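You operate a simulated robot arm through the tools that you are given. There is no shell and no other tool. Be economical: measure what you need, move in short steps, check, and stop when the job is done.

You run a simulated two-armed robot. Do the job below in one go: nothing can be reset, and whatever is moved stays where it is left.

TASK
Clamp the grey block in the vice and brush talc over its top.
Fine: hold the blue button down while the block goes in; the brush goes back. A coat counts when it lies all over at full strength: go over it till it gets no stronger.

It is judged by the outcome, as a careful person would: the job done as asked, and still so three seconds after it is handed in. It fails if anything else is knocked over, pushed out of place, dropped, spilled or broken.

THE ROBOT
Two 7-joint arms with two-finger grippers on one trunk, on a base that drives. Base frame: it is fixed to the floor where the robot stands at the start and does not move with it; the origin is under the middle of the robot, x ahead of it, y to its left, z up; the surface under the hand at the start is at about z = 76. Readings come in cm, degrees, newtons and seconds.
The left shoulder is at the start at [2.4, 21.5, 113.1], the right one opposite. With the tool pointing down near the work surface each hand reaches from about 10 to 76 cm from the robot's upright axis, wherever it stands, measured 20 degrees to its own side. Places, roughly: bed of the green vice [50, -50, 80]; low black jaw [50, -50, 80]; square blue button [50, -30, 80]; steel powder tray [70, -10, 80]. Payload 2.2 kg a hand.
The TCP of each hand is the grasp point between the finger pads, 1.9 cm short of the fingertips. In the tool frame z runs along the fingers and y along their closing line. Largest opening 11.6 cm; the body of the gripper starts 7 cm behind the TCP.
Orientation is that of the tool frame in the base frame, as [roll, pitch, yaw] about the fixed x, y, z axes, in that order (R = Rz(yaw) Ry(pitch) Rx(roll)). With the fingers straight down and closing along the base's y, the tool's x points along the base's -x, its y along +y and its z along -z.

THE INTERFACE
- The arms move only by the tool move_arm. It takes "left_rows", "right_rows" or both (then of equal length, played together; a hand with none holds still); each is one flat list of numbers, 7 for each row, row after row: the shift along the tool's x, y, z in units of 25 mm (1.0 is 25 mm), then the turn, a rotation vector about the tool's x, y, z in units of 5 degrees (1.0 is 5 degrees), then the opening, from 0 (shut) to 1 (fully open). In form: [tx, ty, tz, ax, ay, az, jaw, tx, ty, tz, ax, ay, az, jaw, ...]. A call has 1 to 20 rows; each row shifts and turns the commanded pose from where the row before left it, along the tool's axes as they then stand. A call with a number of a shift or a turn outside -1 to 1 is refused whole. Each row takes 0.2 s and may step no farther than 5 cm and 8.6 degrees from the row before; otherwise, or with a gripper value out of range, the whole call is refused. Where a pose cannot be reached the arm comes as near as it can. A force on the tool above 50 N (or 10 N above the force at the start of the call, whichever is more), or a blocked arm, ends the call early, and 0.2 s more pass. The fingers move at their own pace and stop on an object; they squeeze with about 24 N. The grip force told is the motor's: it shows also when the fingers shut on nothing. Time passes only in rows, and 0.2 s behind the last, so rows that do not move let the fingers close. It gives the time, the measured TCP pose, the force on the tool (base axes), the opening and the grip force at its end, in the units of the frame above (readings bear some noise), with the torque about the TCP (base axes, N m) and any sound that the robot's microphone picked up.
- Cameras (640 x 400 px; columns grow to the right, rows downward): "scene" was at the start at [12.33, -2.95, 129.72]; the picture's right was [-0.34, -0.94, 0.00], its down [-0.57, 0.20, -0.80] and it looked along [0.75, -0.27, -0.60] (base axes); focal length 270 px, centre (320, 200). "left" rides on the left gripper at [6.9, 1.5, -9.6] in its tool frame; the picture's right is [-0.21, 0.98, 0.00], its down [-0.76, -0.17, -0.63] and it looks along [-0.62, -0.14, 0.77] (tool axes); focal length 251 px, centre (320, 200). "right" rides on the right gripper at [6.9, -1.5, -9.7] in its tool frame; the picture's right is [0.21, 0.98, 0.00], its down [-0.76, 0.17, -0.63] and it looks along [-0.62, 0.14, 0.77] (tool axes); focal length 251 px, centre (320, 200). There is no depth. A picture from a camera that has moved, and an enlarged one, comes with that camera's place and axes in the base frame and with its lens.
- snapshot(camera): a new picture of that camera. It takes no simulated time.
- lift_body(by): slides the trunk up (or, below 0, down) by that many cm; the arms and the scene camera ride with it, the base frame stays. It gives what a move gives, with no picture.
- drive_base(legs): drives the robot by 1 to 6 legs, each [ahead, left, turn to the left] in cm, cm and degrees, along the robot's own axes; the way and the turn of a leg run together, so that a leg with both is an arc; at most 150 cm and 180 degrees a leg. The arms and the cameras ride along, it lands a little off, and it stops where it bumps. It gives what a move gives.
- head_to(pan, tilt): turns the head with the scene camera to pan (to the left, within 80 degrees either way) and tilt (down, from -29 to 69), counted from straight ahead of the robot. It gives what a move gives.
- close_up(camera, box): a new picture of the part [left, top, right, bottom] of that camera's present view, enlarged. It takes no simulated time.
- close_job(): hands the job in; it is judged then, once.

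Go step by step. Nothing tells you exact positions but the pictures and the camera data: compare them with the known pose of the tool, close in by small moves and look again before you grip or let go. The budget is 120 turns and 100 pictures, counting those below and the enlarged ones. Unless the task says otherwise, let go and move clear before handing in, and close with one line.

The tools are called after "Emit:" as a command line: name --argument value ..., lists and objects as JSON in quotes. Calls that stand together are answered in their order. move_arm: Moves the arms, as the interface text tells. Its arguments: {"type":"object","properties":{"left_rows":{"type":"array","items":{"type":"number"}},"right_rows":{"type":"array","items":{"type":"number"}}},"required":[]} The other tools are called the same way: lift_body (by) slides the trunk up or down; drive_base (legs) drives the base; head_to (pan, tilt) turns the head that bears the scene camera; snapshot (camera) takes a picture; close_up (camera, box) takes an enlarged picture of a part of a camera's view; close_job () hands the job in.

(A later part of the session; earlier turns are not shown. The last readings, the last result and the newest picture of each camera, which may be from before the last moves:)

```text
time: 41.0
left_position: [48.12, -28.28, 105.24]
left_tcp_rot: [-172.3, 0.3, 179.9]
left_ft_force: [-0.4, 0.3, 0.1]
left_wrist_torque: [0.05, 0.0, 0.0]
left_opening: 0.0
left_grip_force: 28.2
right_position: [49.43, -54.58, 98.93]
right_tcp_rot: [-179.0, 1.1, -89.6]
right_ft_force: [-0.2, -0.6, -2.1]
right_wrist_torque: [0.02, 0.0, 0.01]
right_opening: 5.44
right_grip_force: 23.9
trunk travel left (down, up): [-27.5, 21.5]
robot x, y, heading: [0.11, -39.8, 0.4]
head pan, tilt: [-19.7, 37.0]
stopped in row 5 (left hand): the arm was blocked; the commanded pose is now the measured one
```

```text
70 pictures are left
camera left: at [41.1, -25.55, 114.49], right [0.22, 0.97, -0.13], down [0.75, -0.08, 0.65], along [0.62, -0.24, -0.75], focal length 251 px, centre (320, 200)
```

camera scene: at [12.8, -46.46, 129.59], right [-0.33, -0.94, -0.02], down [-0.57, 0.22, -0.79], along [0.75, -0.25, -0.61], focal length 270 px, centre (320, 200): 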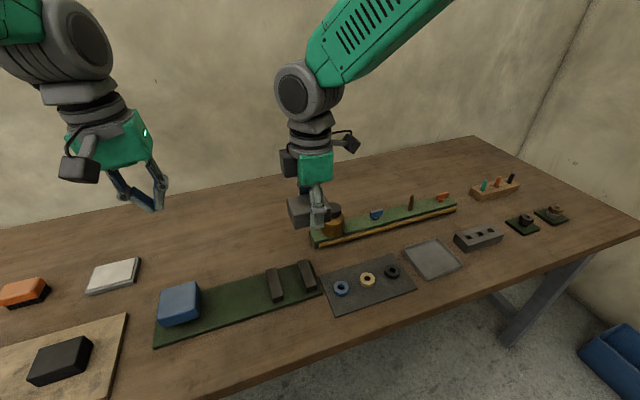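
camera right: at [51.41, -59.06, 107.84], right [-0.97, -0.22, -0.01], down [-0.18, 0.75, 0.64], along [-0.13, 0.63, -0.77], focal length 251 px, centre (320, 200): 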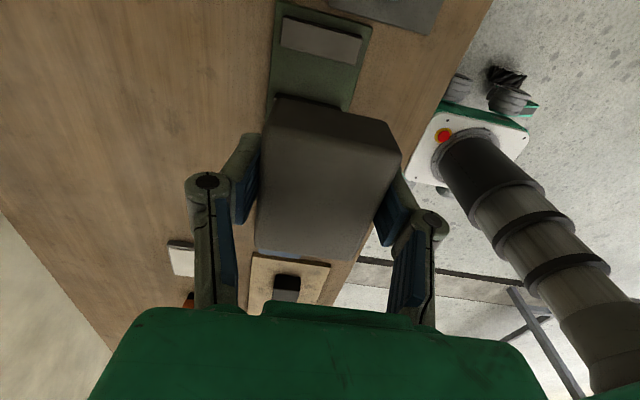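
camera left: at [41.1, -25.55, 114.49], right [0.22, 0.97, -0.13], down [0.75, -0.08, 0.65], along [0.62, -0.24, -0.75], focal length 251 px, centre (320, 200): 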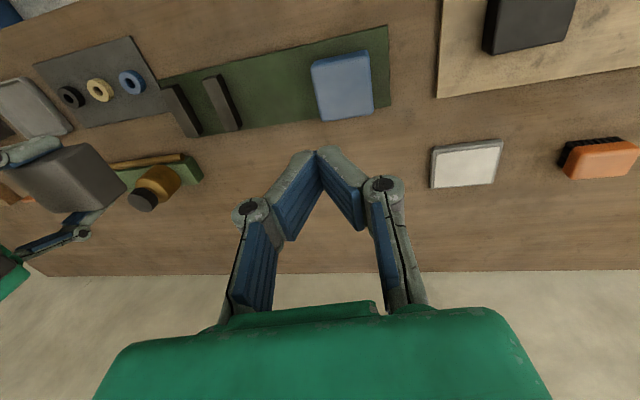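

I had the roll sign wrong; I correct it now.

Emit:
move_arm --left_rows '[0, 0.2, 0, -0.385, 0, 0, 0, 0, 0.2, 0, -0.385, 0, 0, 0, 0, 0, 0, -0.385, 0, 0, 0, 0, 0, 0, -0.385, 0, 0, 0, 0, 0, 0, 0, 0, 0, 0]'

```text
time: 42.1
left_position: [48.19, -27.49, 105.04]
left_tcp_rot: [179.7, 0.3, 179.9]
left_ft_force: [0.6, -0.4, 0.6]
left_wrist_torque: [0.0, -0.01, -0.02]
left_opening: 0.02
left_grip_force: 28.6
right_position: [49.59, -54.87, 98.83]
right_tcp_rot: [-178.9, 1.4, -89.5]
right_ft_force: [-0.4, -0.2, -1.6]
right_wrist_torque: [0.03, -0.01, 0.04]
right_opening: 5.43
right_grip_force: 24.1
trunk travel left (down, up): [-27.5, 21.5]
robot x, y, heading: [0.83, -39.8, 0.4]
head pan, tilt: [-19.7, 37.0]
```

The left hand is straight again. I move it over the button and down to just above it.

Emit:
move_arm --left_rows '[-0.12, -0.07, 0.75, 0, 0, 0, 0, -0.12, -0.07, 0.75, 0, 0, 0, 0, -0.12, -0.07, 0.75, 0, 0, 0, 0, -0.12, -0.07, 0.75, 0, 0, 0, 0, -0.12, -0.07, 0.75, 0, 0, 0, 0, -0.12, -0.07, 0.75, 0, 0, 0, 0, -0.12, -0.07, 0.75, 0, 0, 0, 0, -0.12, -0.07, 0.75, 0, 0, 0, 0, -0.12, -0.07, 0.75, 0, 0, 0, 0, -0.12, -0.07, 0.75, 0, 0, 0, 0, 0, 0, 0, 0, 0, 0, 0]'

Emit:
snapshot --camera "scene"

```text
time: 44.5
left_position: [51.19, -30.44, 86.47]
left_tcp_rot: [179.2, 0.3, 179.9]
left_ft_force: [-0.4, -0.5, 0.8]
left_wrist_torque: [0.05, 0.03, 0.02]
left_opening: 0.0
left_grip_force: 28.5
right_position: [49.45, -56.04, 98.84]
right_tcp_rot: [-179.1, 1.8, -89.6]
right_ft_force: [0.6, -0.6, -1.5]
right_wrist_torque: [0.05, 0.01, 0.01]
right_opening: 5.42
right_grip_force: 24.2
trunk travel left (down, up): [-27.5, 21.5]
robot x, y, heading: [0.25, -39.65, 0.4]
head pan, tilt: [-19.7, 37.0]
```

```text
69 pictures are left
camera scene: at [12.86, -44.45, 129.66], right [-0.33, -0.94, -0.01], down [-0.57, 0.21, -0.79], along [0.75, -0.25, -0.61], focal length 270 px, centre (320, 200)
```

scene: 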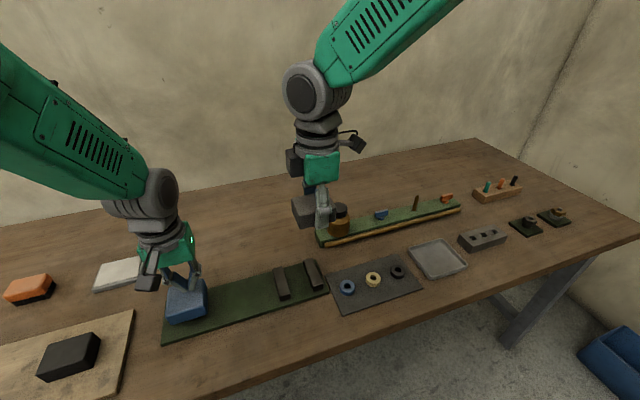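

Left hand is over the button. I press it down to the depth that opened the jaws about 9 cm.

Emit:
move_arm --left_rows '[0, 0.2, 0.2, 0, 0, 0, 0, 0, 0.2, 0.2, 0, 0, 0, 0, 0, 0, 0.25, 0, 0, 0, 0, 0, 0, 0.25, 0, 0, 0, 0, 0, 0, 0.25, 0, 0, 0, 0, 0, 0, 0.25, 0, 0, 0, 0, 0, 0, 0.25, 0, 0, 0, 0, 0, 0, 0.1, 0, 0, 0, 0]' --right_rows '[-0.2, -0.06, 0, 0, 0, 0, 0, -0.2, -0.06, 0, 0, 0, 0, 0, -0.2, -0.06, 0, 0, 0, 0, 0, -0.2, -0.06, 0, 0, 0, 0, 0, -0.2, -0.06, 0, 0, 0, 0, 0, -0.2, -0.06, 0, 0, 0, 0, 0, -0.2, -0.06, 0, 0, 0, 0, 0, -0.2, -0.06, 0, 0, 0, 0, 0]'

Emit:
snapshot --camera "scene"

Emit:
snapshot --camera "right"

```text
time: 46.4
left_position: [51.22, -27.89, 82.17]
left_tcp_rot: [-180.0, 0.3, -180.0]
left_ft_force: [0.9, 2.6, 10.6]
left_wrist_torque: [0.07, 0.02, 0.02]
left_opening: 0.63
left_grip_force: 28.1
right_position: [50.86, -50.55, 99.04]
right_tcp_rot: [-179.0, 1.1, -89.5]
right_ft_force: [-0.3, -0.5, -1.4]
right_wrist_torque: [0.02, 0.0, 0.01]
right_opening: 5.43
right_grip_force: 23.4
trunk travel left (down, up): [-27.5, 21.5]
robot x, y, heading: [0.84, -39.5, 0.5]
head pan, tilt: [-19.7, 37.0]
```

```text
68 pictures are left
camera scene: at [12.78, -42.69, 129.72], right [-0.33, -0.94, 0.0], down [-0.57, 0.2, -0.8], along [0.75, -0.26, -0.61], focal length 270 px, centre (320, 200)
```

scene: 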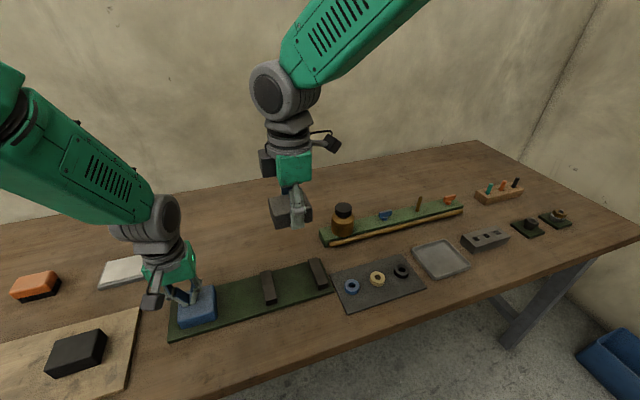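

```text
67 pictures are left
camera right: at [52.05, -57.52, 108.54], right [-0.97, -0.22, -0.02], down [-0.18, 0.74, 0.64], along [-0.13, 0.63, -0.76], focal length 251 px, centre (320, 200)
```

right: 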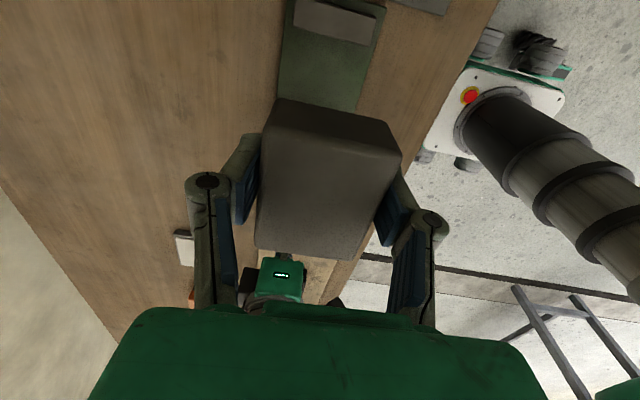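

The vice stands open and the block is over it. I lower it to a few cm above the jaws and look.

Emit:
move_arm --right_rows '[-0.15, 0, 0.5, 0, 0, 0, 0, -0.15, 0, 0.9, 0, 0, 0, 0, 0, 0, 0.9, 0, 0, 0, 0, 0, 0, 0.9, 0, 0, 0, 0, 0, 0, 0.9, 0, 0, 0, 0, 0, 0, 0.9, 0, 0, 0, 0, 0, 0, 0.5, 0, 0, 0, 0, 0, 0, 0, 0, 0, 0, 0, 0, 0, 0, 0, 0, 0, 0]'

Emit:
close_up --camera "scene" --box '[140, 180, 380, 350]'

Emit:
snapshot --camera "right"

```text
time: 48.4
left_position: [51.1, -27.76, 82.01]
left_tcp_rot: [-179.9, 0.3, 179.9]
left_ft_force: [-1.2, -6.6, 10.6]
left_wrist_torque: [-0.15, 0.06, -0.02]
left_opening: 0.61
left_grip_force: 28.2
right_position: [50.86, -49.3, 85.22]
right_tcp_rot: [-178.9, 1.0, -89.6]
right_ft_force: [-0.6, -0.7, -1.9]
right_wrist_torque: [-0.02, -0.02, -0.01]
right_opening: 5.42
right_grip_force: 24.3
trunk travel left (down, up): [-27.5, 21.5]
robot x, y, heading: [0.7, -39.48, 0.5]
head pan, tilt: [-19.7, 37.0]
```

```text
2.35 times, centred on (260, 265) of scene
camera zoom: at [12.78, -42.43, 129.72], right [-0.33, -0.94, 0.0], down [-0.57, 0.2, -0.8], along [0.75, -0.26, -0.6], focal length 636 px, centre (461, 47)
```

zoom: 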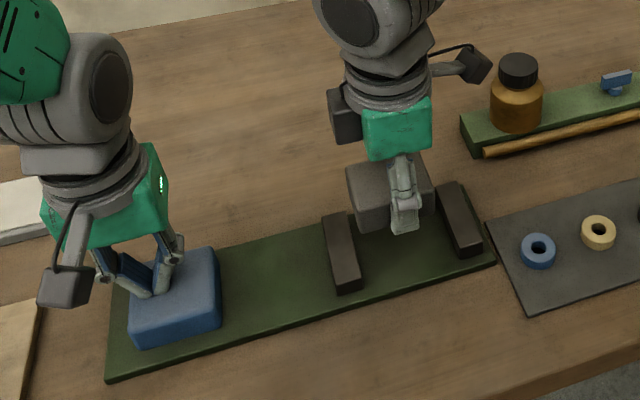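

```text
65 pictures are left
camera right: at [52.23, -56.25, 94.77], right [-0.97, -0.22, -0.02], down [-0.18, 0.74, 0.64], along [-0.13, 0.63, -0.77], focal length 251 px, centre (320, 200)
```

right: 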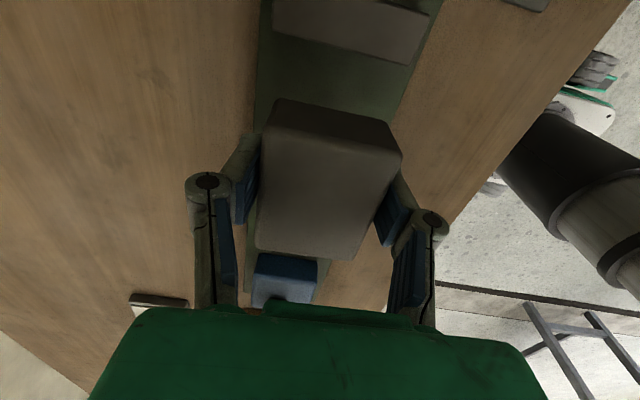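

The block is centred between the open jaws. I lower it further.

Emit:
move_arm --right_rows '[0.04, 0, 0.6, 0, 0, 0, 0, 0.04, 0, 0.6, 0, 0, 0, 0, 0, 0, 0.4, 0, 0, 0, 0, 0, 0, 0.3, 0, 0, 0, 0, 0, 0, 0, 0, 0, 0, 0]'

Emit:
close_up --camera "scene" --box '[200, 200, 380, 330]'

Emit:
snapshot --camera "right"

```text
time: 49.5
left_position: [51.25, -27.81, 81.92]
left_tcp_rot: [-180.0, 0.3, -180.0]
left_ft_force: [-0.1, -3.0, 10.9]
left_wrist_torque: [-0.06, -0.01, 0.0]
left_opening: 0.6
left_grip_force: 28.5
right_position: [50.93, -49.25, 80.72]
right_tcp_rot: [-178.9, 1.0, -89.5]
right_ft_force: [0.2, -0.1, -1.6]
right_wrist_torque: [-0.03, -0.02, 0.02]
right_opening: 5.43
right_grip_force: 24.2
trunk travel left (down, up): [-27.5, 21.5]
robot x, y, heading: [0.67, -39.66, 0.5]
head pan, tilt: [-19.7, 37.0]
```

```text
3.08 times, centred on (290, 265) of scene
camera zoom: at [12.79, -42.34, 129.73], right [-0.33, -0.94, 0.0], down [-0.57, 0.2, -0.8], along [0.75, -0.26, -0.6], focal length 831 px, centre (412, 0)
```

zoom: 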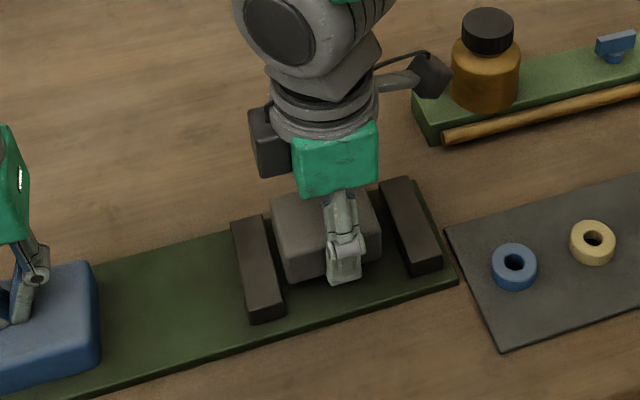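

```text
63 pictures are left
camera right: at [52.23, -56.32, 90.19], right [-0.97, -0.22, -0.02], down [-0.18, 0.74, 0.64], along [-0.13, 0.63, -0.77], focal length 251 px, centre (320, 200)
```

right: 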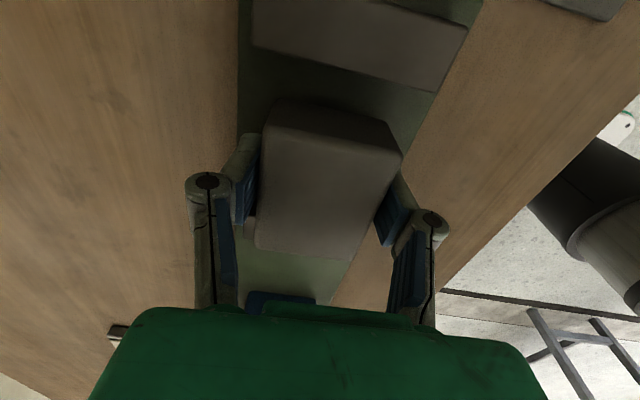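

It slides cleanly between the jaws. I lower slowly until it rests.

Emit:
move_arm --right_rows '[0, 0, 0.16, 0, 0, 0, 0, 0, 0, 0.16, 0, 0, 0, 0, 0, 0, 0.16, 0, 0, 0, 0, 0, 0, 0, 0, 0, 0, 0]'

```text
time: 50.5
left_position: [51.31, -27.76, 82.11]
left_tcp_rot: [-179.9, 0.3, -179.9]
left_ft_force: [-0.2, -0.7, 11.6]
left_wrist_torque: [-0.02, 0.03, 0.0]
left_opening: 0.61
left_grip_force: 28.9
right_position: [50.96, -49.37, 79.47]
right_tcp_rot: [-179.0, 1.1, -89.5]
right_ft_force: [0.3, 0.6, -1.4]
right_wrist_torque: [0.01, -0.03, 0.0]
right_opening: 5.42
right_grip_force: 23.8
trunk travel left (down, up): [-27.5, 21.5]
robot x, y, heading: [0.79, -39.55, 0.5]
head pan, tilt: [-19.7, 37.0]
```

Emit:
move_arm --right_rows '[0, 0, 0.08, 0, 0, 0, 0, 0, 0, 0.08, 0, 0, 0, 0, 0, 0, 0, 0, 0, 0, 0]'

Emit:
close_up --camera "scene" --box '[240, 220, 360, 310]'

```text
time: 51.4
left_position: [51.26, -27.7, 82.0]
left_tcp_rot: [-179.9, 0.5, 180.0]
left_ft_force: [3.0, -2.0, 10.4]
left_wrist_torque: [-0.03, -0.02, -0.06]
left_opening: 0.61
left_grip_force: 28.2
right_position: [50.86, -49.33, 79.23]
right_tcp_rot: [-178.9, 1.0, -89.5]
right_ft_force: [1.2, -0.2, 15.2]
right_wrist_torque: [-0.36, 0.33, -0.03]
right_opening: 5.44
right_grip_force: 24.6
trunk travel left (down, up): [-27.5, 21.5]
robot x, y, heading: [0.89, -39.54, 0.4]
head pan, tilt: [-19.7, 37.0]
```

```text
4.44 times, centred on (300, 265) of scene
camera zoom: at [12.65, -42.22, 129.76], right [-0.33, -0.94, 0.0], down [-0.57, 0.2, -0.8], along [0.75, -0.26, -0.6], focal length 1200 px, centre (409, -89)
```

zoom: 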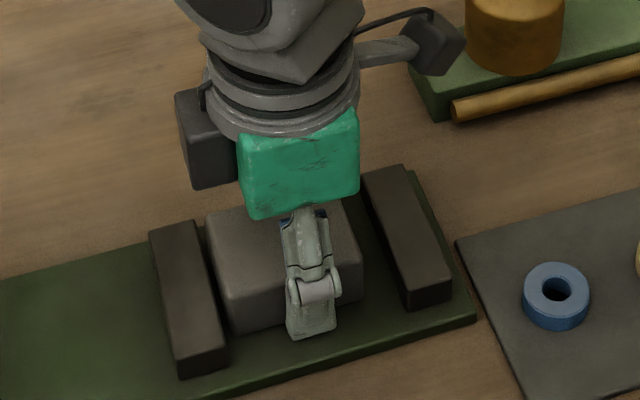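

The block rests on the bed (15 N up). I relieve the load, open the fingers and rise straight up, with the button still held.

Emit:
move_arm --right_rows '[0, 0, -0.08, 0, 0, 0, 0, 0, 0, 0, 0, 0, 0, 0.8, 0, 0, 0, 0, 0, 0, 0.8, 0, 0, -0.5, 0, 0, 0, 0.8, 0, 0, -0.8, 0, 0, 0, 0.8, 0, 0, -1, 0, 0, 0, 0.8, 0, 0, -1, 0, 0, 0, 0.8, 0, 0, -1, 0, 0, 0, 0.8, 0, 0, -1, 0, 0, 0, 0.8]'

Emit:
close_up --camera "scene" --box '[200, 180, 380, 310]'

```text
time: 53.4
left_position: [51.14, -27.64, 82.07]
left_tcp_rot: [-179.9, 0.3, 180.0]
left_ft_force: [0.1, 0.5, 11.0]
left_wrist_torque: [0.0, 0.01, 0.0]
left_opening: 0.6
left_grip_force: 28.5
right_position: [50.85, -49.54, 92.48]
right_tcp_rot: [-178.9, 1.1, -89.5]
right_ft_force: [-1.2, 0.0, 0.5]
right_wrist_torque: [-0.02, -0.02, 0.01]
right_opening: 9.31
right_grip_force: 0.1
trunk travel left (down, up): [-27.5, 21.5]
robot x, y, heading: [0.47, -39.37, 0.6]
head pan, tilt: [-19.7, 37.0]
```

```text
3.08 times, centred on (290, 245) of scene
camera zoom: at [12.7, -42.24, 129.74], right [-0.33, -0.94, 0.0], down [-0.57, 0.2, -0.8], along [0.75, -0.26, -0.6], focal length 831 px, centre (412, 62)
```

zoom: 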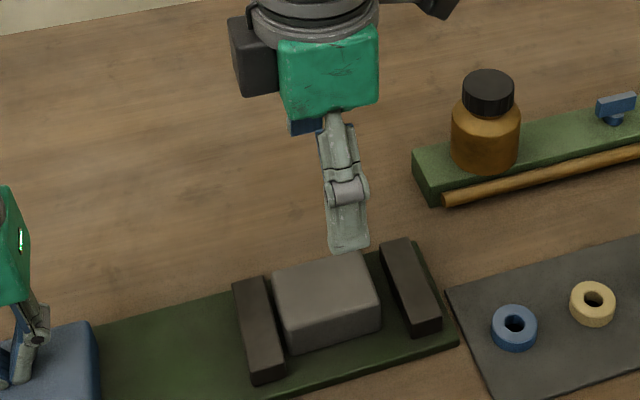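

The block lies square in the vice. Now I release the button slowly so that the jaw closes on it.

Emit:
move_arm --left_rows '[0, 0, -0.15, 0, 0, 0, 0, 0, 0, -0.15, 0, 0, 0, 0, 0, 0, -0.15, 0, 0, 0, 0, 0, 0, -0.15, 0, 0, 0, 0, 0, 0, -0.15, 0, 0, 0, 0, 0, 0, -0.15, 0, 0, 0, 0, 0, 0, -0.3, 0, 0, 0, 0, 0, 0, -0.6, 0, 0, 0, 0, 0, 0, -1, 0, 0, 0, 0, 0, 0, -1, 0, 0, 0, 0, 0, 0, -1, 0, 0, 0, 0, 0, 0, -1, 0, 0, 0, 0, 0, 0, -1, 0, 0, 0, 0]'

Emit:
close_up --camera "scene" --box '[140, 180, 380, 350]'

```text
time: 56.1
left_position: [51.28, -27.69, 99.16]
left_tcp_rot: [-179.8, 0.2, 180.0]
left_ft_force: [1.0, -0.3, 0.9]
left_wrist_torque: [-0.02, -0.02, 0.02]
left_opening: 0.01
left_grip_force: 28.3
right_position: [50.84, -49.44, 92.43]
right_tcp_rot: [-178.8, 1.0, -89.6]
right_ft_force: [0.2, -0.1, 0.1]
right_wrist_torque: [-0.02, 0.0, 0.02]
right_opening: 9.27
right_grip_force: 0.0
trunk travel left (down, up): [-27.5, 21.5]
robot x, y, heading: [0.43, -39.01, 0.6]
head pan, tilt: [-19.7, 37.0]
```

```text
2.35 times, centred on (260, 265) of scene
camera zoom: at [12.78, -42.17, 129.73], right [-0.33, -0.94, 0.0], down [-0.57, 0.2, -0.8], along [0.75, -0.26, -0.6], focal length 636 px, centre (461, 47)
```

zoom: 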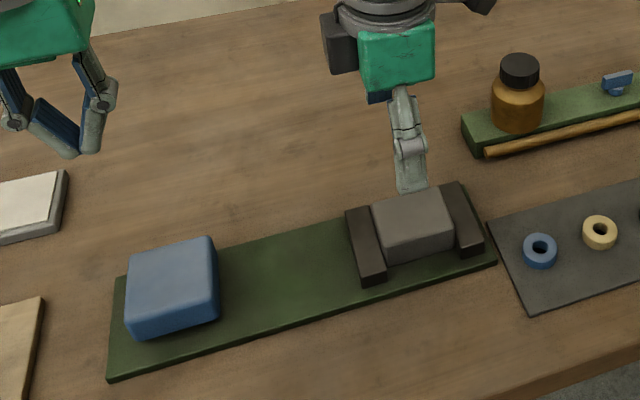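

The block is clamped between the jaws. Next is the brush: I raise the right hand, then drive back left 40 cm.

Emit:
move_arm --right_rows '[0, 0, -1, 0, 0, 0, 1, 0, 0, -1, 0, 0, 0, 1, 0, 0, -1, 0, 0, 0, 1, 0, 0, -1, 0, 0, 0, 1, 0, 0, 0, 0, 0, 0, 1]'

Emit:
drive_base --legs '[[0, 38, 0]]'

Emit:
move_arm --left_rows '[0.4, 0.9, 0, 0, 0, 0, 0, 0.4, 0.9, 0, 0, 0, 0, 0, 0.4, 0.9, 0, 0, 0, 0, 0, 0.4, 0.9, 0, 0, 0, 0, 0, 0.4, 0.9, 0, 0, 0, 0, 0, 0.4, 0.9, 0, 0, 0, 0, 0, 0.4, 0.9, 0, 0, 0, 0, 0, 0.4, 0.9, 0, 0, 0, 0, 0, 0.4, 0.9, 0, 0, 0, 0, 0, 0.4, 0.9, 0, 0, 0, 0, 0, 0.4, 0.9, 0, 0, 0, 0, 0]'

Emit:
snapshot --camera "scene"

Emit:
snapshot --camera "right"

```text
time: 57.4
left_position: [51.37, -27.66, 99.07]
left_tcp_rot: [-179.9, 0.2, -180.0]
left_ft_force: [-0.2, 0.3, 0.2]
left_wrist_torque: [0.02, 0.0, 0.0]
left_opening: 0.0
left_grip_force: 28.1
right_position: [50.74, -49.74, 102.53]
right_tcp_rot: [-178.9, 1.1, -89.5]
right_ft_force: [-0.6, -0.4, -0.1]
right_wrist_torque: [-0.02, 0.03, 0.01]
right_opening: 11.59
right_grip_force: 0.0
trunk travel left (down, up): [-27.5, 21.5]
robot x, y, heading: [0.64, -39.58, 0.5]
head pan, tilt: [-19.7, 37.0]
```

```text
time: 59.7
left_position: [51.41, 9.44, 99.07]
left_tcp_rot: [-179.9, 0.3, 179.4]
left_ft_force: [-0.3, 0.2, -0.1]
left_wrist_torque: [-0.02, -0.05, -0.01]
left_opening: 0.0
left_grip_force: 28.7
right_position: [50.44, -12.6, 102.4]
right_tcp_rot: [-179.1, 1.1, -90.1]
right_ft_force: [-0.6, 0.2, 0.4]
right_wrist_torque: [0.02, 0.0, -0.03]
right_opening: 11.6
right_grip_force: 0.1
trunk travel left (down, up): [-27.5, 21.5]
robot x, y, heading: [0.11, -1.59, 0.3]
head pan, tilt: [-19.7, 37.0]
```

```text
time: 62.1
left_position: [40.21, 34.97, 98.99]
left_tcp_rot: [-179.8, 0.3, 179.3]
left_ft_force: [-0.1, -0.3, 0.0]
left_wrist_torque: [0.01, 0.01, -0.02]
left_opening: 0.0
left_grip_force: 28.5
right_position: [50.13, -12.13, 102.74]
right_tcp_rot: [-178.8, 0.8, -90.0]
right_ft_force: [0.3, 0.6, 0.4]
right_wrist_torque: [0.03, 0.0, -0.02]
right_opening: 11.6
right_grip_force: 0.1
trunk travel left (down, up): [-27.5, 21.5]
robot x, y, heading: [0.17, -1.71, -0.1]
head pan, tilt: [-19.7, 37.0]
```

```text
59 pictures are left
camera scene: at [12.55, -4.34, 129.73], right [-0.34, -0.94, 0.0], down [-0.57, 0.2, -0.8], along [0.75, -0.27, -0.6], focal length 270 px, centre (320, 200)
```

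scene: 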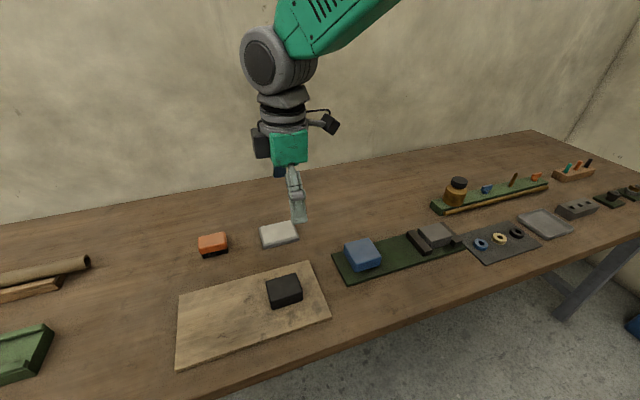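

```text
58 pictures are left
camera right: at [51.27, -19.04, 112.29], right [-0.98, -0.21, -0.02], down [-0.18, 0.75, 0.64], along [-0.12, 0.63, -0.77], focal length 251 px, centre (320, 200)
```

right: 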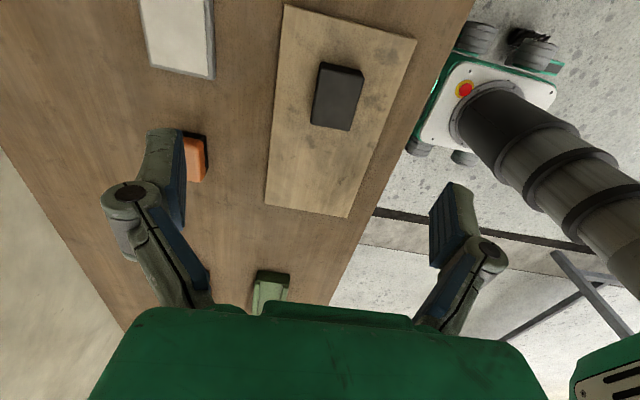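

Next I move the right hand over the brush, near [67, 5].

Emit:
move_arm --right_rows '[-0.7, -0.75, 0.2, 0, 0, 0, 1, -0.7, -0.75, 0.2, 0, 0, 0, 1, -0.7, -0.75, 0.2, 0, 0, 0, 1, -0.7, -0.75, 0.2, 0, 0, 0, 1, -0.7, -0.75, 0.2, 0, 0, 0, 1, -0.7, -0.75, 0.2, 0, 0, 0, 1, -0.7, -0.75, 0.2, 0, 0, 0, 1, -0.7, -0.75, 0.2, 0, 0, 0, 1, -0.7, -0.75, 0.2, 0, 0, 0, 1, 0, 0, 0, 0, 0, 0, 1, 0, 0, 0, 0, 0, 0, 1]'

Emit:
snapshot --camera "right"

Emit:
close_up --camera "scene" --box '[160, 190, 320, 290]'

```text
time: 64.5
left_position: [40.09, 35.0, 98.83]
left_tcp_rot: [-179.6, 0.5, 179.4]
left_ft_force: [-0.2, 0.4, -0.2]
left_wrist_torque: [-0.01, 0.04, 0.03]
left_opening: 0.01
left_grip_force: 28.5
right_position: [65.1, 2.15, 99.15]
right_tcp_rot: [-178.9, 0.7, -90.1]
right_ft_force: [-0.3, 0.0, 0.2]
right_wrist_torque: [-0.03, 0.03, -0.03]
right_opening: 11.57
right_grip_force: 0.0
right hand out of reach, approached as far as the arm can: row 8, 9
trunk travel left (down, up): [-27.5, 21.5]
robot x, y, heading: [0.46, -1.67, -0.1]
head pan, tilt: [-19.7, 37.0]
```

```text
57 pictures are left
camera right: at [66.34, -4.85, 108.67], right [-0.98, -0.21, -0.02], down [-0.18, 0.75, 0.64], along [-0.12, 0.63, -0.77], focal length 251 px, centre (320, 200)
```

right: 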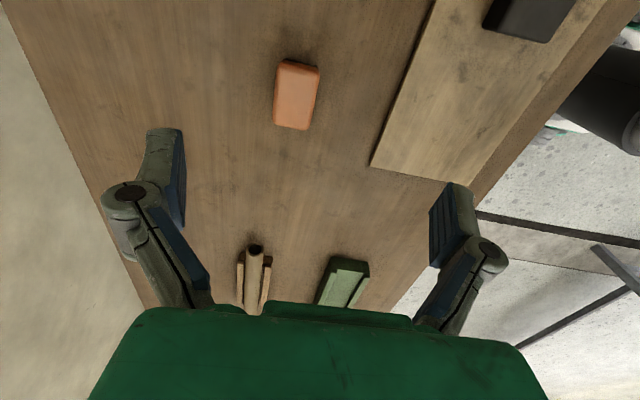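

```text
4.00 times, centred on (240, 240) of scene
camera zoom: at [12.69, -4.18, 129.72], right [-0.34, -0.94, 0.0], down [-0.57, 0.2, -0.8], along [0.75, -0.27, -0.6], focal length 1080 px, centre (640, 40)
```

zoom: 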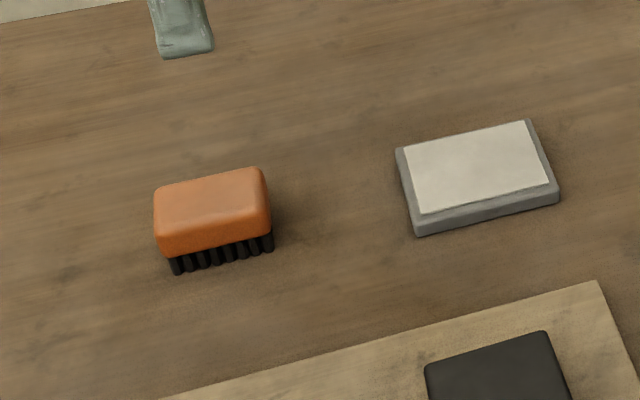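

The brush's centre is about [67.7, 4.5] with its top at about z = 80; the reach is short from here, so I drive 12 cm left and approach again.

Emit:
drive_base --legs '[[0, 12, 0]]'

Emit:
move_arm --right_rows '[0.5, -0.2, 0.5, 0, 0, 0, 1, 0.5, -0.2, 0.5, 0, 0, 0, 1, 0.5, -0.2, 0.5, 0, 0, 0, 1, 0.5, -0.2, 0.5, 0, 0, 0, 1, 0.5, -0.2, 0.5, 0, 0, 0, 1, 0.5, 0, 0.5, 0, 0, 0, 1, 0.5, 0, 0.5, 0, 0, 0, 1, 0.2, 0, 0.5, 0, 0, 0, 1, 0, 0, 0, 0, 0, 0, 1]'

Emit:
snapshot --camera "right"

```text
time: 65.8
left_position: [40.45, 42.41, 100.05]
left_tcp_rot: [178.2, 0.4, 179.0]
left_ft_force: [1.3, -0.8, -0.7]
left_wrist_torque: [0.03, 0.08, 0.02]
left_opening: 0.0
left_grip_force: 28.3
right_position: [65.42, 9.28, 99.26]
right_tcp_rot: [-178.9, 2.6, -90.4]
right_ft_force: [-0.4, -3.1, 1.1]
right_wrist_torque: [0.24, -0.03, 0.02]
right_opening: 11.63
right_grip_force: 0.0
trunk travel left (down, up): [-27.5, 21.5]
robot x, y, heading: [0.82, 8.99, 0.1]
head pan, tilt: [-19.7, 37.0]
```

```text
time: 68.0
left_position: [39.41, 48.17, 98.6]
left_tcp_rot: [-178.7, 0.7, 179.5]
left_ft_force: [-0.5, 0.0, -1.1]
left_wrist_torque: [-0.04, -0.01, -0.01]
left_opening: 0.0
left_grip_force: 28.9
right_position: [67.65, 5.99, 89.6]
right_tcp_rot: [-178.4, -0.1, -90.0]
right_ft_force: [0.2, -0.2, 0.0]
right_wrist_torque: [-0.06, 0.04, 0.03]
right_opening: 11.58
right_grip_force: 0.1
trunk travel left (down, up): [-27.5, 21.5]
robot x, y, heading: [0.3, 9.94, -0.1]
head pan, tilt: [-19.7, 37.0]
stopped in row 9 (right hand): the arm was blocked; the commanded pose is now the measured one
```

```text
55 pictures are left
camera right: at [68.81, -0.81, 99.39], right [-0.98, -0.21, -0.03], down [-0.18, 0.76, 0.63], along [-0.11, 0.62, -0.78], focal length 251 px, centre (320, 200)
```

right: 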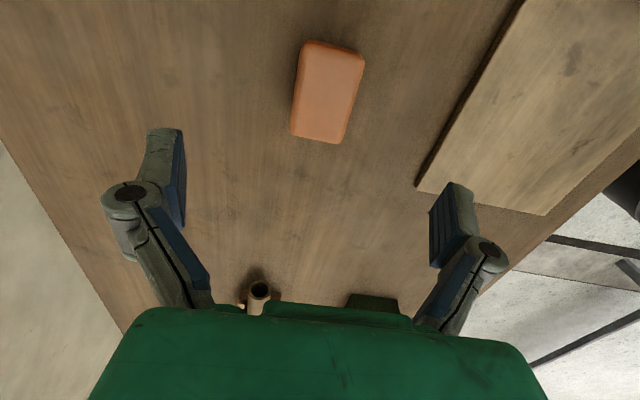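

The brush is at [67.7, 4.55]; I centre over it and lower to just above.

Emit:
move_arm --right_rows '[0.28, 0, 0.5, 0, 0, 0, 1, 0.28, 0, 0.5, 0, 0, 0, 1, 0, 0, 0.5, 0, 0, 0, 1, 0, 0, 0.5, 0, 0, 0, 1, 0, 0, 0.4, 0, 0, 0, 1, 0, 0, 0, 0, 0, 0, 1]'

Emit:
snapshot --camera "right"

```text
time: 69.4
left_position: [39.67, 47.38, 98.97]
left_tcp_rot: [-179.1, 0.7, 179.3]
left_ft_force: [-0.1, 0.5, -0.6]
left_wrist_torque: [-0.07, -0.01, 0.0]
left_opening: 0.0
left_grip_force: 28.4
right_position: [67.57, 3.95, 83.54]
right_tcp_rot: [-178.4, 0.3, -90.2]
right_ft_force: [-0.9, -0.3, 0.2]
right_wrist_torque: [-0.02, -0.01, 0.01]
right_opening: 11.6
right_grip_force: 0.0
trunk travel left (down, up): [-27.5, 21.5]
robot x, y, heading: [0.25, 9.84, 0.0]
head pan, tilt: [-19.7, 37.0]
```

```text
54 pictures are left
camera right: at [68.83, -2.93, 93.12], right [-0.98, -0.21, -0.03], down [-0.18, 0.75, 0.63], along [-0.11, 0.62, -0.78], focal length 251 px, centre (320, 200)
```

right: 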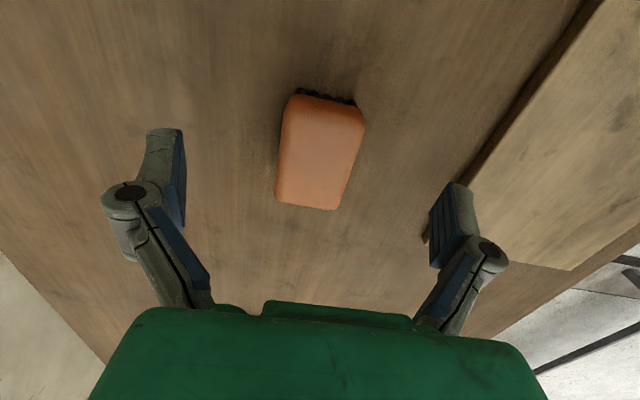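

Well centred. I descend and grip the brush's body.

Emit:
move_arm --right_rows '[-0.1, -0.06, 0.5, 0, 0, 0, 1, 0, 0, 0.5, 0, 0, 0, 1, 0, 0, 0.5, 0, 0, 0, 1, 0, 0, 0.3, 0, 0, 0, 1, 0, 0, 0, 0, 0, 0, 1]'

Emit:
snapshot --camera "right"

Emit:
close_up --camera "scene" --box '[180, 200, 340, 300]'

```text
time: 70.6
left_position: [39.57, 47.07, 99.08]
left_tcp_rot: [-179.3, 0.8, 179.3]
left_ft_force: [0.2, 0.1, 0.4]
left_wrist_torque: [-0.03, -0.02, 0.01]
left_opening: 0.0
left_grip_force: 28.9
right_position: [68.33, 3.87, 78.85]
right_tcp_rot: [-178.5, 0.4, -90.2]
right_ft_force: [-0.6, 0.2, -0.1]
right_wrist_torque: [-0.03, 0.01, 0.01]
right_opening: 11.6
right_grip_force: 0.0
trunk travel left (down, up): [-27.5, 21.5]
robot x, y, heading: [0.72, 10.09, -0.1]
head pan, tilt: [-19.7, 37.0]
```

```text
53 pictures are left
camera right: at [69.47, -3.03, 88.52], right [-0.98, -0.21, -0.03], down [-0.18, 0.75, 0.63], along [-0.11, 0.62, -0.77], focal length 251 px, centre (320, 200)
```

right: 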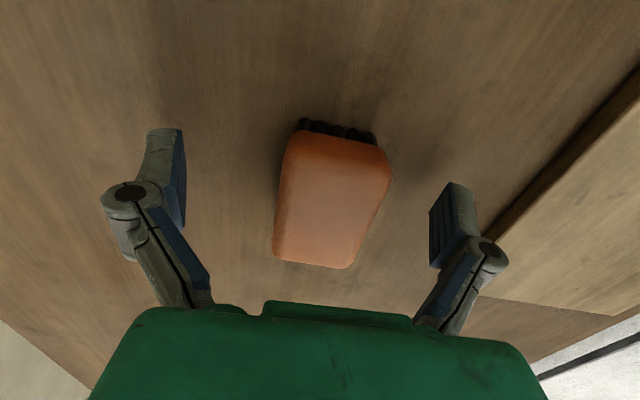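

```text
4.00 times, centred on (260, 250) of scene
camera zoom: at [12.83, 8.47, 129.74], right [-0.34, -0.94, 0.01], down [-0.57, 0.19, -0.8], along [0.75, -0.28, -0.6], focal length 1080 px, centre (560, 0)
```

zoom: 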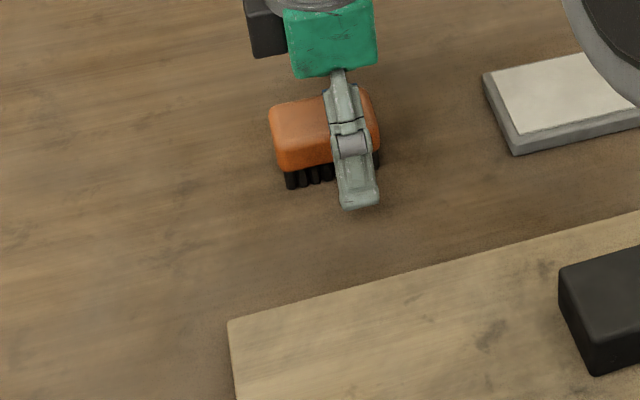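

Slight adjustment, then I close on the brush.

Emit:
move_arm --right_rows '[-0.16, 0.16, 0, 0, 0, 0, 1, 0, 0, 0, 0, 0, 0, 1, 0, 0, 0, 0, 0, 0, 0, 0, 0, 0, 0, 0, 0, 0, 0, 0, 0, 0, 0, 0, 0]'

Emit:
snapshot --camera "right"

```text
time: 71.8
left_position: [39.69, 45.69, 99.37]
left_tcp_rot: [-179.9, 0.6, 179.3]
left_ft_force: [-0.3, 0.6, 1.1]
left_wrist_torque: [0.03, 0.0, 0.0]
left_opening: 0.0
left_grip_force: 28.6
right_position: [67.83, 3.18, 78.97]
right_tcp_rot: [-178.3, 1.0, -90.2]
right_ft_force: [-0.5, -0.7, -0.3]
right_wrist_torque: [0.06, -0.01, -0.01]
right_opening: 4.41
right_grip_force: 23.9
trunk travel left (down, up): [-27.5, 21.5]
robot x, y, heading: [0.36, 9.69, 0.2]
head pan, tilt: [-19.7, 37.0]
```

```text
51 pictures are left
camera right: at [68.91, -3.85, 88.51], right [-0.98, -0.21, -0.03], down [-0.18, 0.75, 0.64], along [-0.11, 0.63, -0.77], focal length 251 px, centre (320, 200)
```

right: 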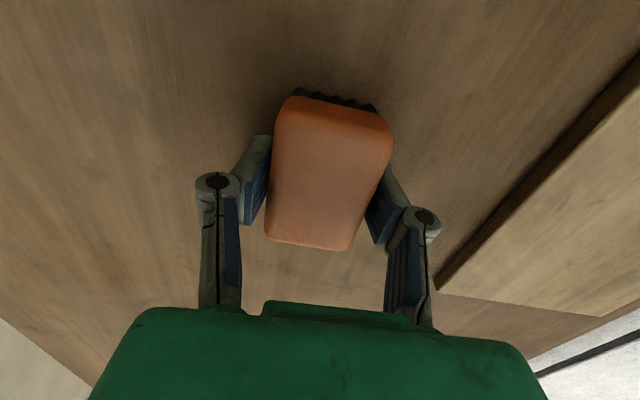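

The brush is gripped (4.4 cm); its middle is about 1.2 cm towards -y from the TCP because the body swayed a bit. I lift it and drive right so that tray and vice are both in reach.

Emit:
move_arm --right_rows '[0, 0, -0.3, 0, 0, 0, 0, 0, 0, -0.6, 0, 0, 0, 0, 0, 0, -1, 0, 0, 0, 0, 0, 0, -1, 0, 0, 0, 0, 0, 0, -1, 0, 0, 0, 0, 0, 0, -1, 0, 0, 0, 0]'

Emit:
drive_base --legs '[[0, -18, 0]]'

Emit:
move_arm --right_rows '[0, 0, 0, 0, 0, 0, 0, 0, 0, 0, 0, 0, 0, 0, 0, 0, 0, 0, 0, 0, 0, 0, 0, 0, 0, 0, 0, 0, 0, 0, 0, 0, 0, 0, 0, 0, 0, 0, 0, 0, 0, 0]'

Emit:
snapshot --camera "right"

Emit:
snapshot --camera "scene"

```text
time: 73.2
left_position: [39.6, 46.53, 99.18]
left_tcp_rot: [-179.6, 0.8, 179.4]
left_ft_force: [0.0, -0.1, 0.3]
left_wrist_torque: [0.02, -0.02, 0.01]
left_opening: 0.0
left_grip_force: 29.0
right_position: [67.47, 3.72, 91.05]
right_tcp_rot: [-178.4, 0.7, -90.2]
right_ft_force: [-0.5, -0.1, -1.7]
right_wrist_torque: [-0.01, -0.02, 0.01]
right_opening: 4.39
right_grip_force: 23.6
trunk travel left (down, up): [-27.5, 21.5]
robot x, y, heading: [0.47, 9.62, -0.3]
head pan, tilt: [-19.7, 37.0]
```

```text
time: 74.7
left_position: [39.37, 29.97, 98.65]
left_tcp_rot: [-178.8, 0.7, 179.7]
left_ft_force: [1.0, 0.5, 0.2]
left_wrist_torque: [-0.06, -0.04, 0.02]
left_opening: 0.01
left_grip_force: 29.0
right_position: [67.55, -12.66, 91.04]
right_tcp_rot: [-178.4, 0.0, -90.0]
right_ft_force: [-0.2, 0.4, -1.1]
right_wrist_torque: [-0.04, 0.0, -0.01]
right_opening: 4.38
right_grip_force: 23.5
trunk travel left (down, up): [-27.5, 21.5]
robot x, y, heading: [0.5, -7.95, 0.2]
head pan, tilt: [-19.7, 37.0]
```

```text
time: 76.1
left_position: [39.24, 29.41, 99.05]
left_tcp_rot: [-179.3, 0.7, 179.6]
left_ft_force: [0.1, 0.5, -0.8]
left_wrist_torque: [-0.05, -0.01, -0.02]
left_opening: 0.02
left_grip_force: 29.0
right_position: [67.24, -13.03, 91.32]
right_tcp_rot: [-178.3, 0.5, -89.8]
right_ft_force: [-0.9, 0.9, -1.2]
right_wrist_torque: [-0.08, 0.0, -0.01]
right_opening: 4.39
right_grip_force: 23.9
trunk travel left (down, up): [-27.5, 21.5]
robot x, y, heading: [0.28, -7.72, -0.1]
head pan, tilt: [-19.7, 37.0]
```

```text
50 pictures are left
camera right: at [68.35, -19.98, 100.88], right [-0.98, -0.22, -0.03], down [-0.19, 0.75, 0.63], along [-0.11, 0.62, -0.77], focal length 251 px, centre (320, 200)
```

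right: 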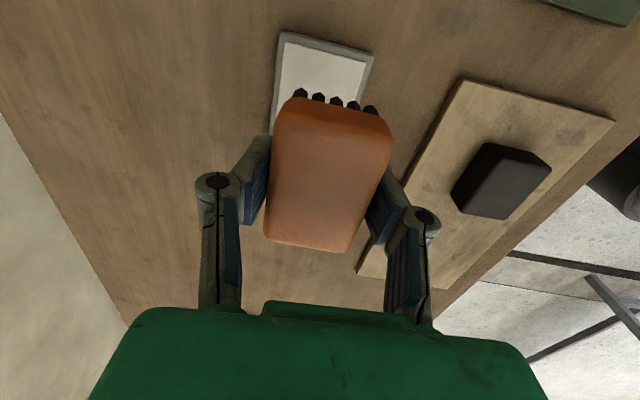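

```text
49 pictures are left
camera scene: at [12.84, -10.14, 129.72], right [-0.34, -0.94, 0.0], down [-0.57, 0.2, -0.8], along [0.75, -0.27, -0.6], focal length 270 px, centre (320, 200)
```

scene: 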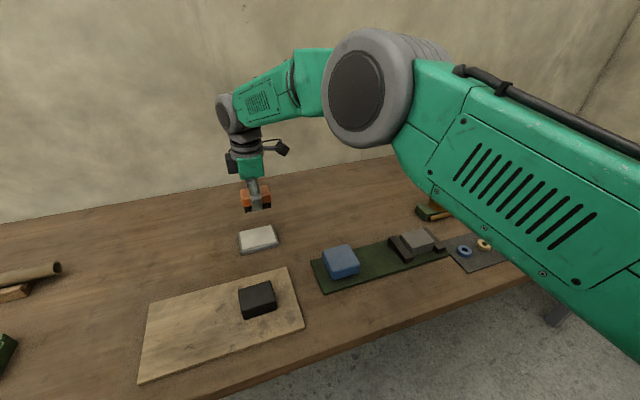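

The tray spans about x 64–71.7, y -16.8 to -7.2 (centre [67.8, -12]). I bring the brush over its middle and down to just above the talc.

Emit:
move_arm --right_rows '[-0.4, -0.1, 0.3, 0, 0, 0, 0, -0.4, -0.1, 0.4, 0, 0, 0, 0, 0, 0, 0.7, 0, 0, 0, 0, 0, 0, 0.7, 0, 0, 0, 0, 0, 0, 0.7, 0, 0, 0, 0, 0, 0, 0.7, 0, 0, 0, 0, 0, 0, 0, 0, 0, 0, 0]'

Emit:
snapshot --camera "right"

Emit:
close_up --camera "scene" --box '[190, 190, 320, 270]'

```text
time: 77.7
left_position: [39.07, 27.89, 99.46]
left_tcp_rot: [179.9, 0.8, 179.6]
left_ft_force: [0.7, 0.5, 0.1]
left_wrist_torque: [0.02, 0.02, 0.02]
left_opening: 0.0
left_grip_force: 28.2
right_position: [68.15, -12.42, 82.53]
right_tcp_rot: [-178.2, 1.4, -89.9]
right_ft_force: [-0.9, 0.4, -0.9]
right_wrist_torque: [0.02, -0.04, 0.03]
right_opening: 4.41
right_grip_force: 24.3
trunk travel left (down, up): [-27.5, 21.5]
robot x, y, heading: [0.19, -7.63, 0.2]
head pan, tilt: [-19.7, 37.0]
```

```text
48 pictures are left
camera right: at [69.31, -19.5, 92.05], right [-0.98, -0.22, -0.04], down [-0.19, 0.74, 0.64], along [-0.11, 0.63, -0.76], focal length 251 px, centre (320, 200)
```

right: 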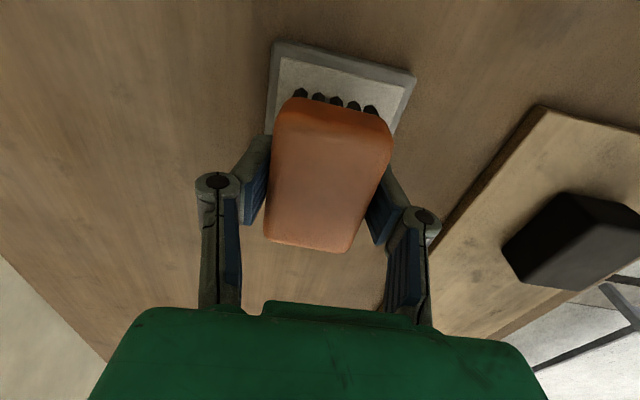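

```text
4.92 times, centred on (255, 230) of scene
camera zoom: at [12.82, -11.93, 129.68], right [-0.34, -0.94, -0.01], down [-0.57, 0.21, -0.79], along [0.75, -0.26, -0.61], focal length 1330 px, centre (640, 52)
```

zoom: 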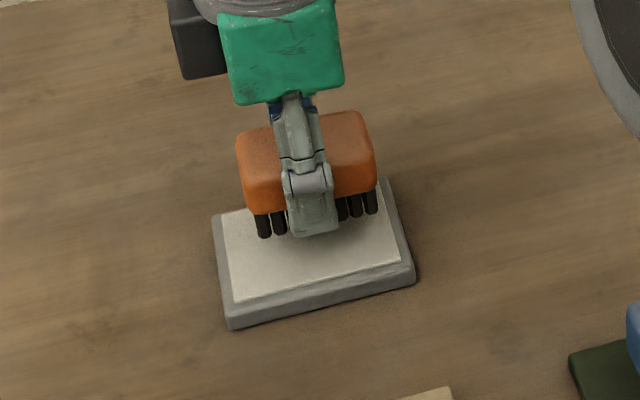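

The brush is right above the talc. I lower it in small steps until it touches.

Emit:
move_arm --right_rows '[-0.1, 0.08, 0.2, 0, 0, 0, 0, 0, 0, 0.2, 0, 0, 0, 0, 0, 0, 0.2, 0, 0, 0, 0, 0, 0, 0.1, 0, 0, 0, 0, 0, 0, 0, 0, 0, 0, 0]'

Emit:
close_up --camera "scene" --box '[190, 190, 320, 270]'

```text
time: 78.9
left_position: [39.18, 29.06, 99.09]
left_tcp_rot: [-179.5, 0.8, 179.7]
left_ft_force: [0.9, -0.4, -0.7]
left_wrist_torque: [-0.02, -0.04, 0.0]
left_opening: 0.02
left_grip_force: 28.4
right_position: [68.23, -10.95, 80.81]
right_tcp_rot: [-178.3, 0.6, -89.9]
right_ft_force: [-0.1, 0.1, -1.7]
right_wrist_torque: [-0.05, 0.01, 0.0]
right_opening: 4.38
right_grip_force: 23.8
trunk travel left (down, up): [-27.5, 21.5]
robot x, y, heading: [0.43, -7.61, -0.1]
head pan, tilt: [-19.7, 37.0]
```

```text
4.92 times, centred on (255, 230) of scene
camera zoom: at [12.86, -8.7, 129.74], right [-0.33, -0.94, 0.02], down [-0.57, 0.19, -0.8], along [0.75, -0.28, -0.6], focal length 1330 px, centre (640, 52)
```

zoom: 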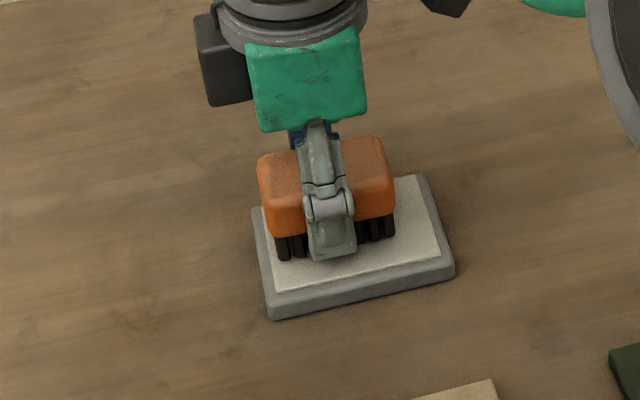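

The trunk is swaying sideways by about a centimetre. I wait to let it settle before contact.

Emit:
move_arm --right_rows '[0, 0, 0, 0, 0, 0, 0, 0, 0, 0, 0, 0, 0, 0, 0, 0, 0, 0, 0, 0, 0, 0, 0, 0, 0, 0, 0, 0, 0, 0, 0, 0, 0, 0, 0, 0, 0, 0, 0, 0, 0, 0, 0, 0, 0, 0, 0, 0, 0, 0, 0, 0, 0, 0, 0, 0, 0, 0, 0, 0, 0, 0, 0, 0, 0, 0, 0, 0, 0, 0]'

Emit:
move_arm --right_rows '[0, 0, 0, 0, 0, 0, 0, 0, 0, 0, 0, 0, 0, 0, 0, 0, 0, 0, 0, 0, 0, 0, 0, 0, 0, 0, 0, 0, 0, 0, 0, 0, 0, 0, 0]'

```text
time: 81.1
left_position: [39.03, 28.1, 99.57]
left_tcp_rot: [-179.9, 0.8, 179.7]
left_ft_force: [0.0, 1.1, 0.9]
left_wrist_torque: [0.02, 0.0, 0.01]
left_opening: 0.0
left_grip_force: 28.2
right_position: [67.93, -11.74, 80.79]
right_tcp_rot: [-178.2, 1.2, -89.8]
right_ft_force: [0.3, -0.3, -0.6]
right_wrist_torque: [-0.01, 0.0, 0.0]
right_opening: 4.39
right_grip_force: 24.0
trunk travel left (down, up): [-27.5, 21.5]
robot x, y, heading: [0.13, -8.17, 0.1]
head pan, tilt: [-19.7, 37.0]
```

```text
time: 82.3
left_position: [39.06, 28.52, 99.27]
left_tcp_rot: [-179.7, 0.7, 179.7]
left_ft_force: [0.5, -0.9, 0.3]
left_wrist_torque: [0.02, 0.0, -0.02]
left_opening: 0.0
left_grip_force: 27.9
right_position: [68.1, -11.49, 80.69]
right_tcp_rot: [-178.3, 0.9, -89.8]
right_ft_force: [0.8, -0.4, 0.0]
right_wrist_torque: [-0.02, -0.02, 0.0]
right_opening: 4.4
right_grip_force: 24.2
trunk travel left (down, up): [-27.5, 21.5]
robot x, y, heading: [0.17, -8.07, 0.2]
head pan, tilt: [-19.7, 37.0]
```

It has settled around [68.1, -11.5]. I press gently down in 2.5 mm steps.

Emit:
move_arm --right_rows '[0.1, 0, 0.1, 0, 0, 0, 0, 0, 0, 0.1, 0, 0, 0, 0, 0, 0, 0.1, 0, 0, 0, 0, 0, 0, 0, 0, 0, 0, 0]'

```text
time: 83.3
left_position: [39.1, 27.82, 99.68]
left_tcp_rot: [180.0, 0.9, 179.6]
left_ft_force: [-0.3, -0.4, -0.3]
left_wrist_torque: [0.04, -0.04, -0.02]
left_opening: 0.0
left_grip_force: 28.7
right_position: [68.06, -12.35, 80.08]
right_tcp_rot: [-178.2, 1.3, -89.9]
right_ft_force: [0.4, 3.0, 10.2]
right_wrist_torque: [-0.08, 0.13, -0.01]
right_opening: 4.3
right_grip_force: 24.2
trunk travel left (down, up): [-27.5, 21.5]
robot x, y, heading: [0.39, -8.09, -0.1]
head pan, tilt: [-19.7, 37.0]
```

Contact with the talc at about 10 N. I hold briefly, lift straight up and look.

Emit:
move_arm --right_rows '[0, 0, 0, 0, 0, 0, 0, 0, 0, 0, 0, 0, 0, 0, 0, 0, -0.2, 0, 0, 0, 0, 0, 0, -0.5, 0, 0, 0, 0, 0, 0, -0.8, 0, 0, 0, 0, 0, 0, -1, 0, 0, 0, 0, 0, 0, -0.6, 0, 0, 0, 0, 0, 0, 0, 0, 0, 0, 0, 0, 0, 0, 0, 0, 0, 0]'

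Emit:
close_up --camera "scene" --box '[190, 170, 320, 270]'

Emit:
snapshot --camera "right"

```text
time: 85.3
left_position: [39.16, 28.12, 99.55]
left_tcp_rot: [-179.9, 0.8, 179.7]
left_ft_force: [-0.1, -0.1, -0.1]
left_wrist_torque: [0.0, -0.02, 0.01]
left_opening: 0.01
left_grip_force: 28.5
right_position: [67.7, -12.42, 87.81]
right_tcp_rot: [-178.4, 1.0, -89.9]
right_ft_force: [-0.4, -0.7, -0.4]
right_wrist_torque: [0.0, 0.01, 0.0]
right_opening: 4.29
right_grip_force: 23.6
trunk travel left (down, up): [-27.5, 21.5]
robot x, y, heading: [0.09, -7.98, 0.0]
head pan, tilt: [-19.7, 37.0]
```

```text
4.00 times, centred on (255, 220) of scene
camera zoom: at [12.83, -10.72, 129.72], right [-0.33, -0.94, 0.0], down [-0.57, 0.2, -0.8], along [0.75, -0.27, -0.6], focal length 1080 px, centre (580, 120)
```

zoom: 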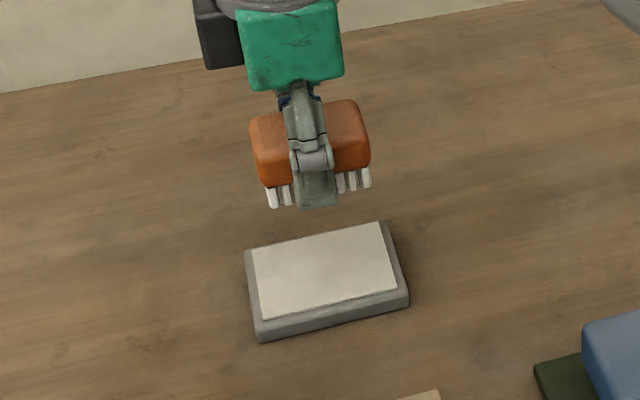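

```text
44 pictures are left
camera right: at [68.88, -19.44, 97.31], right [-0.98, -0.22, -0.03], down [-0.19, 0.74, 0.64], along [-0.11, 0.63, -0.77], focal length 251 px, centre (320, 200)
```

right: 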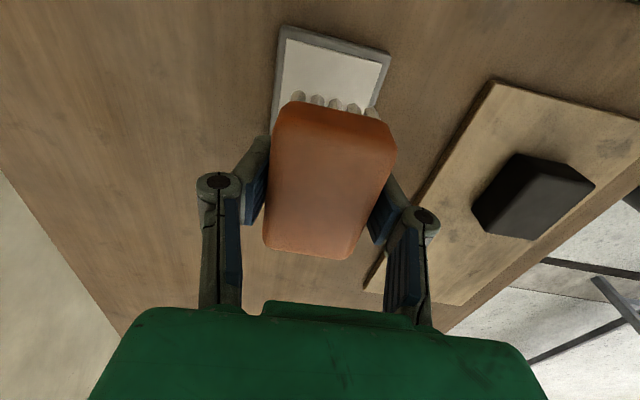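

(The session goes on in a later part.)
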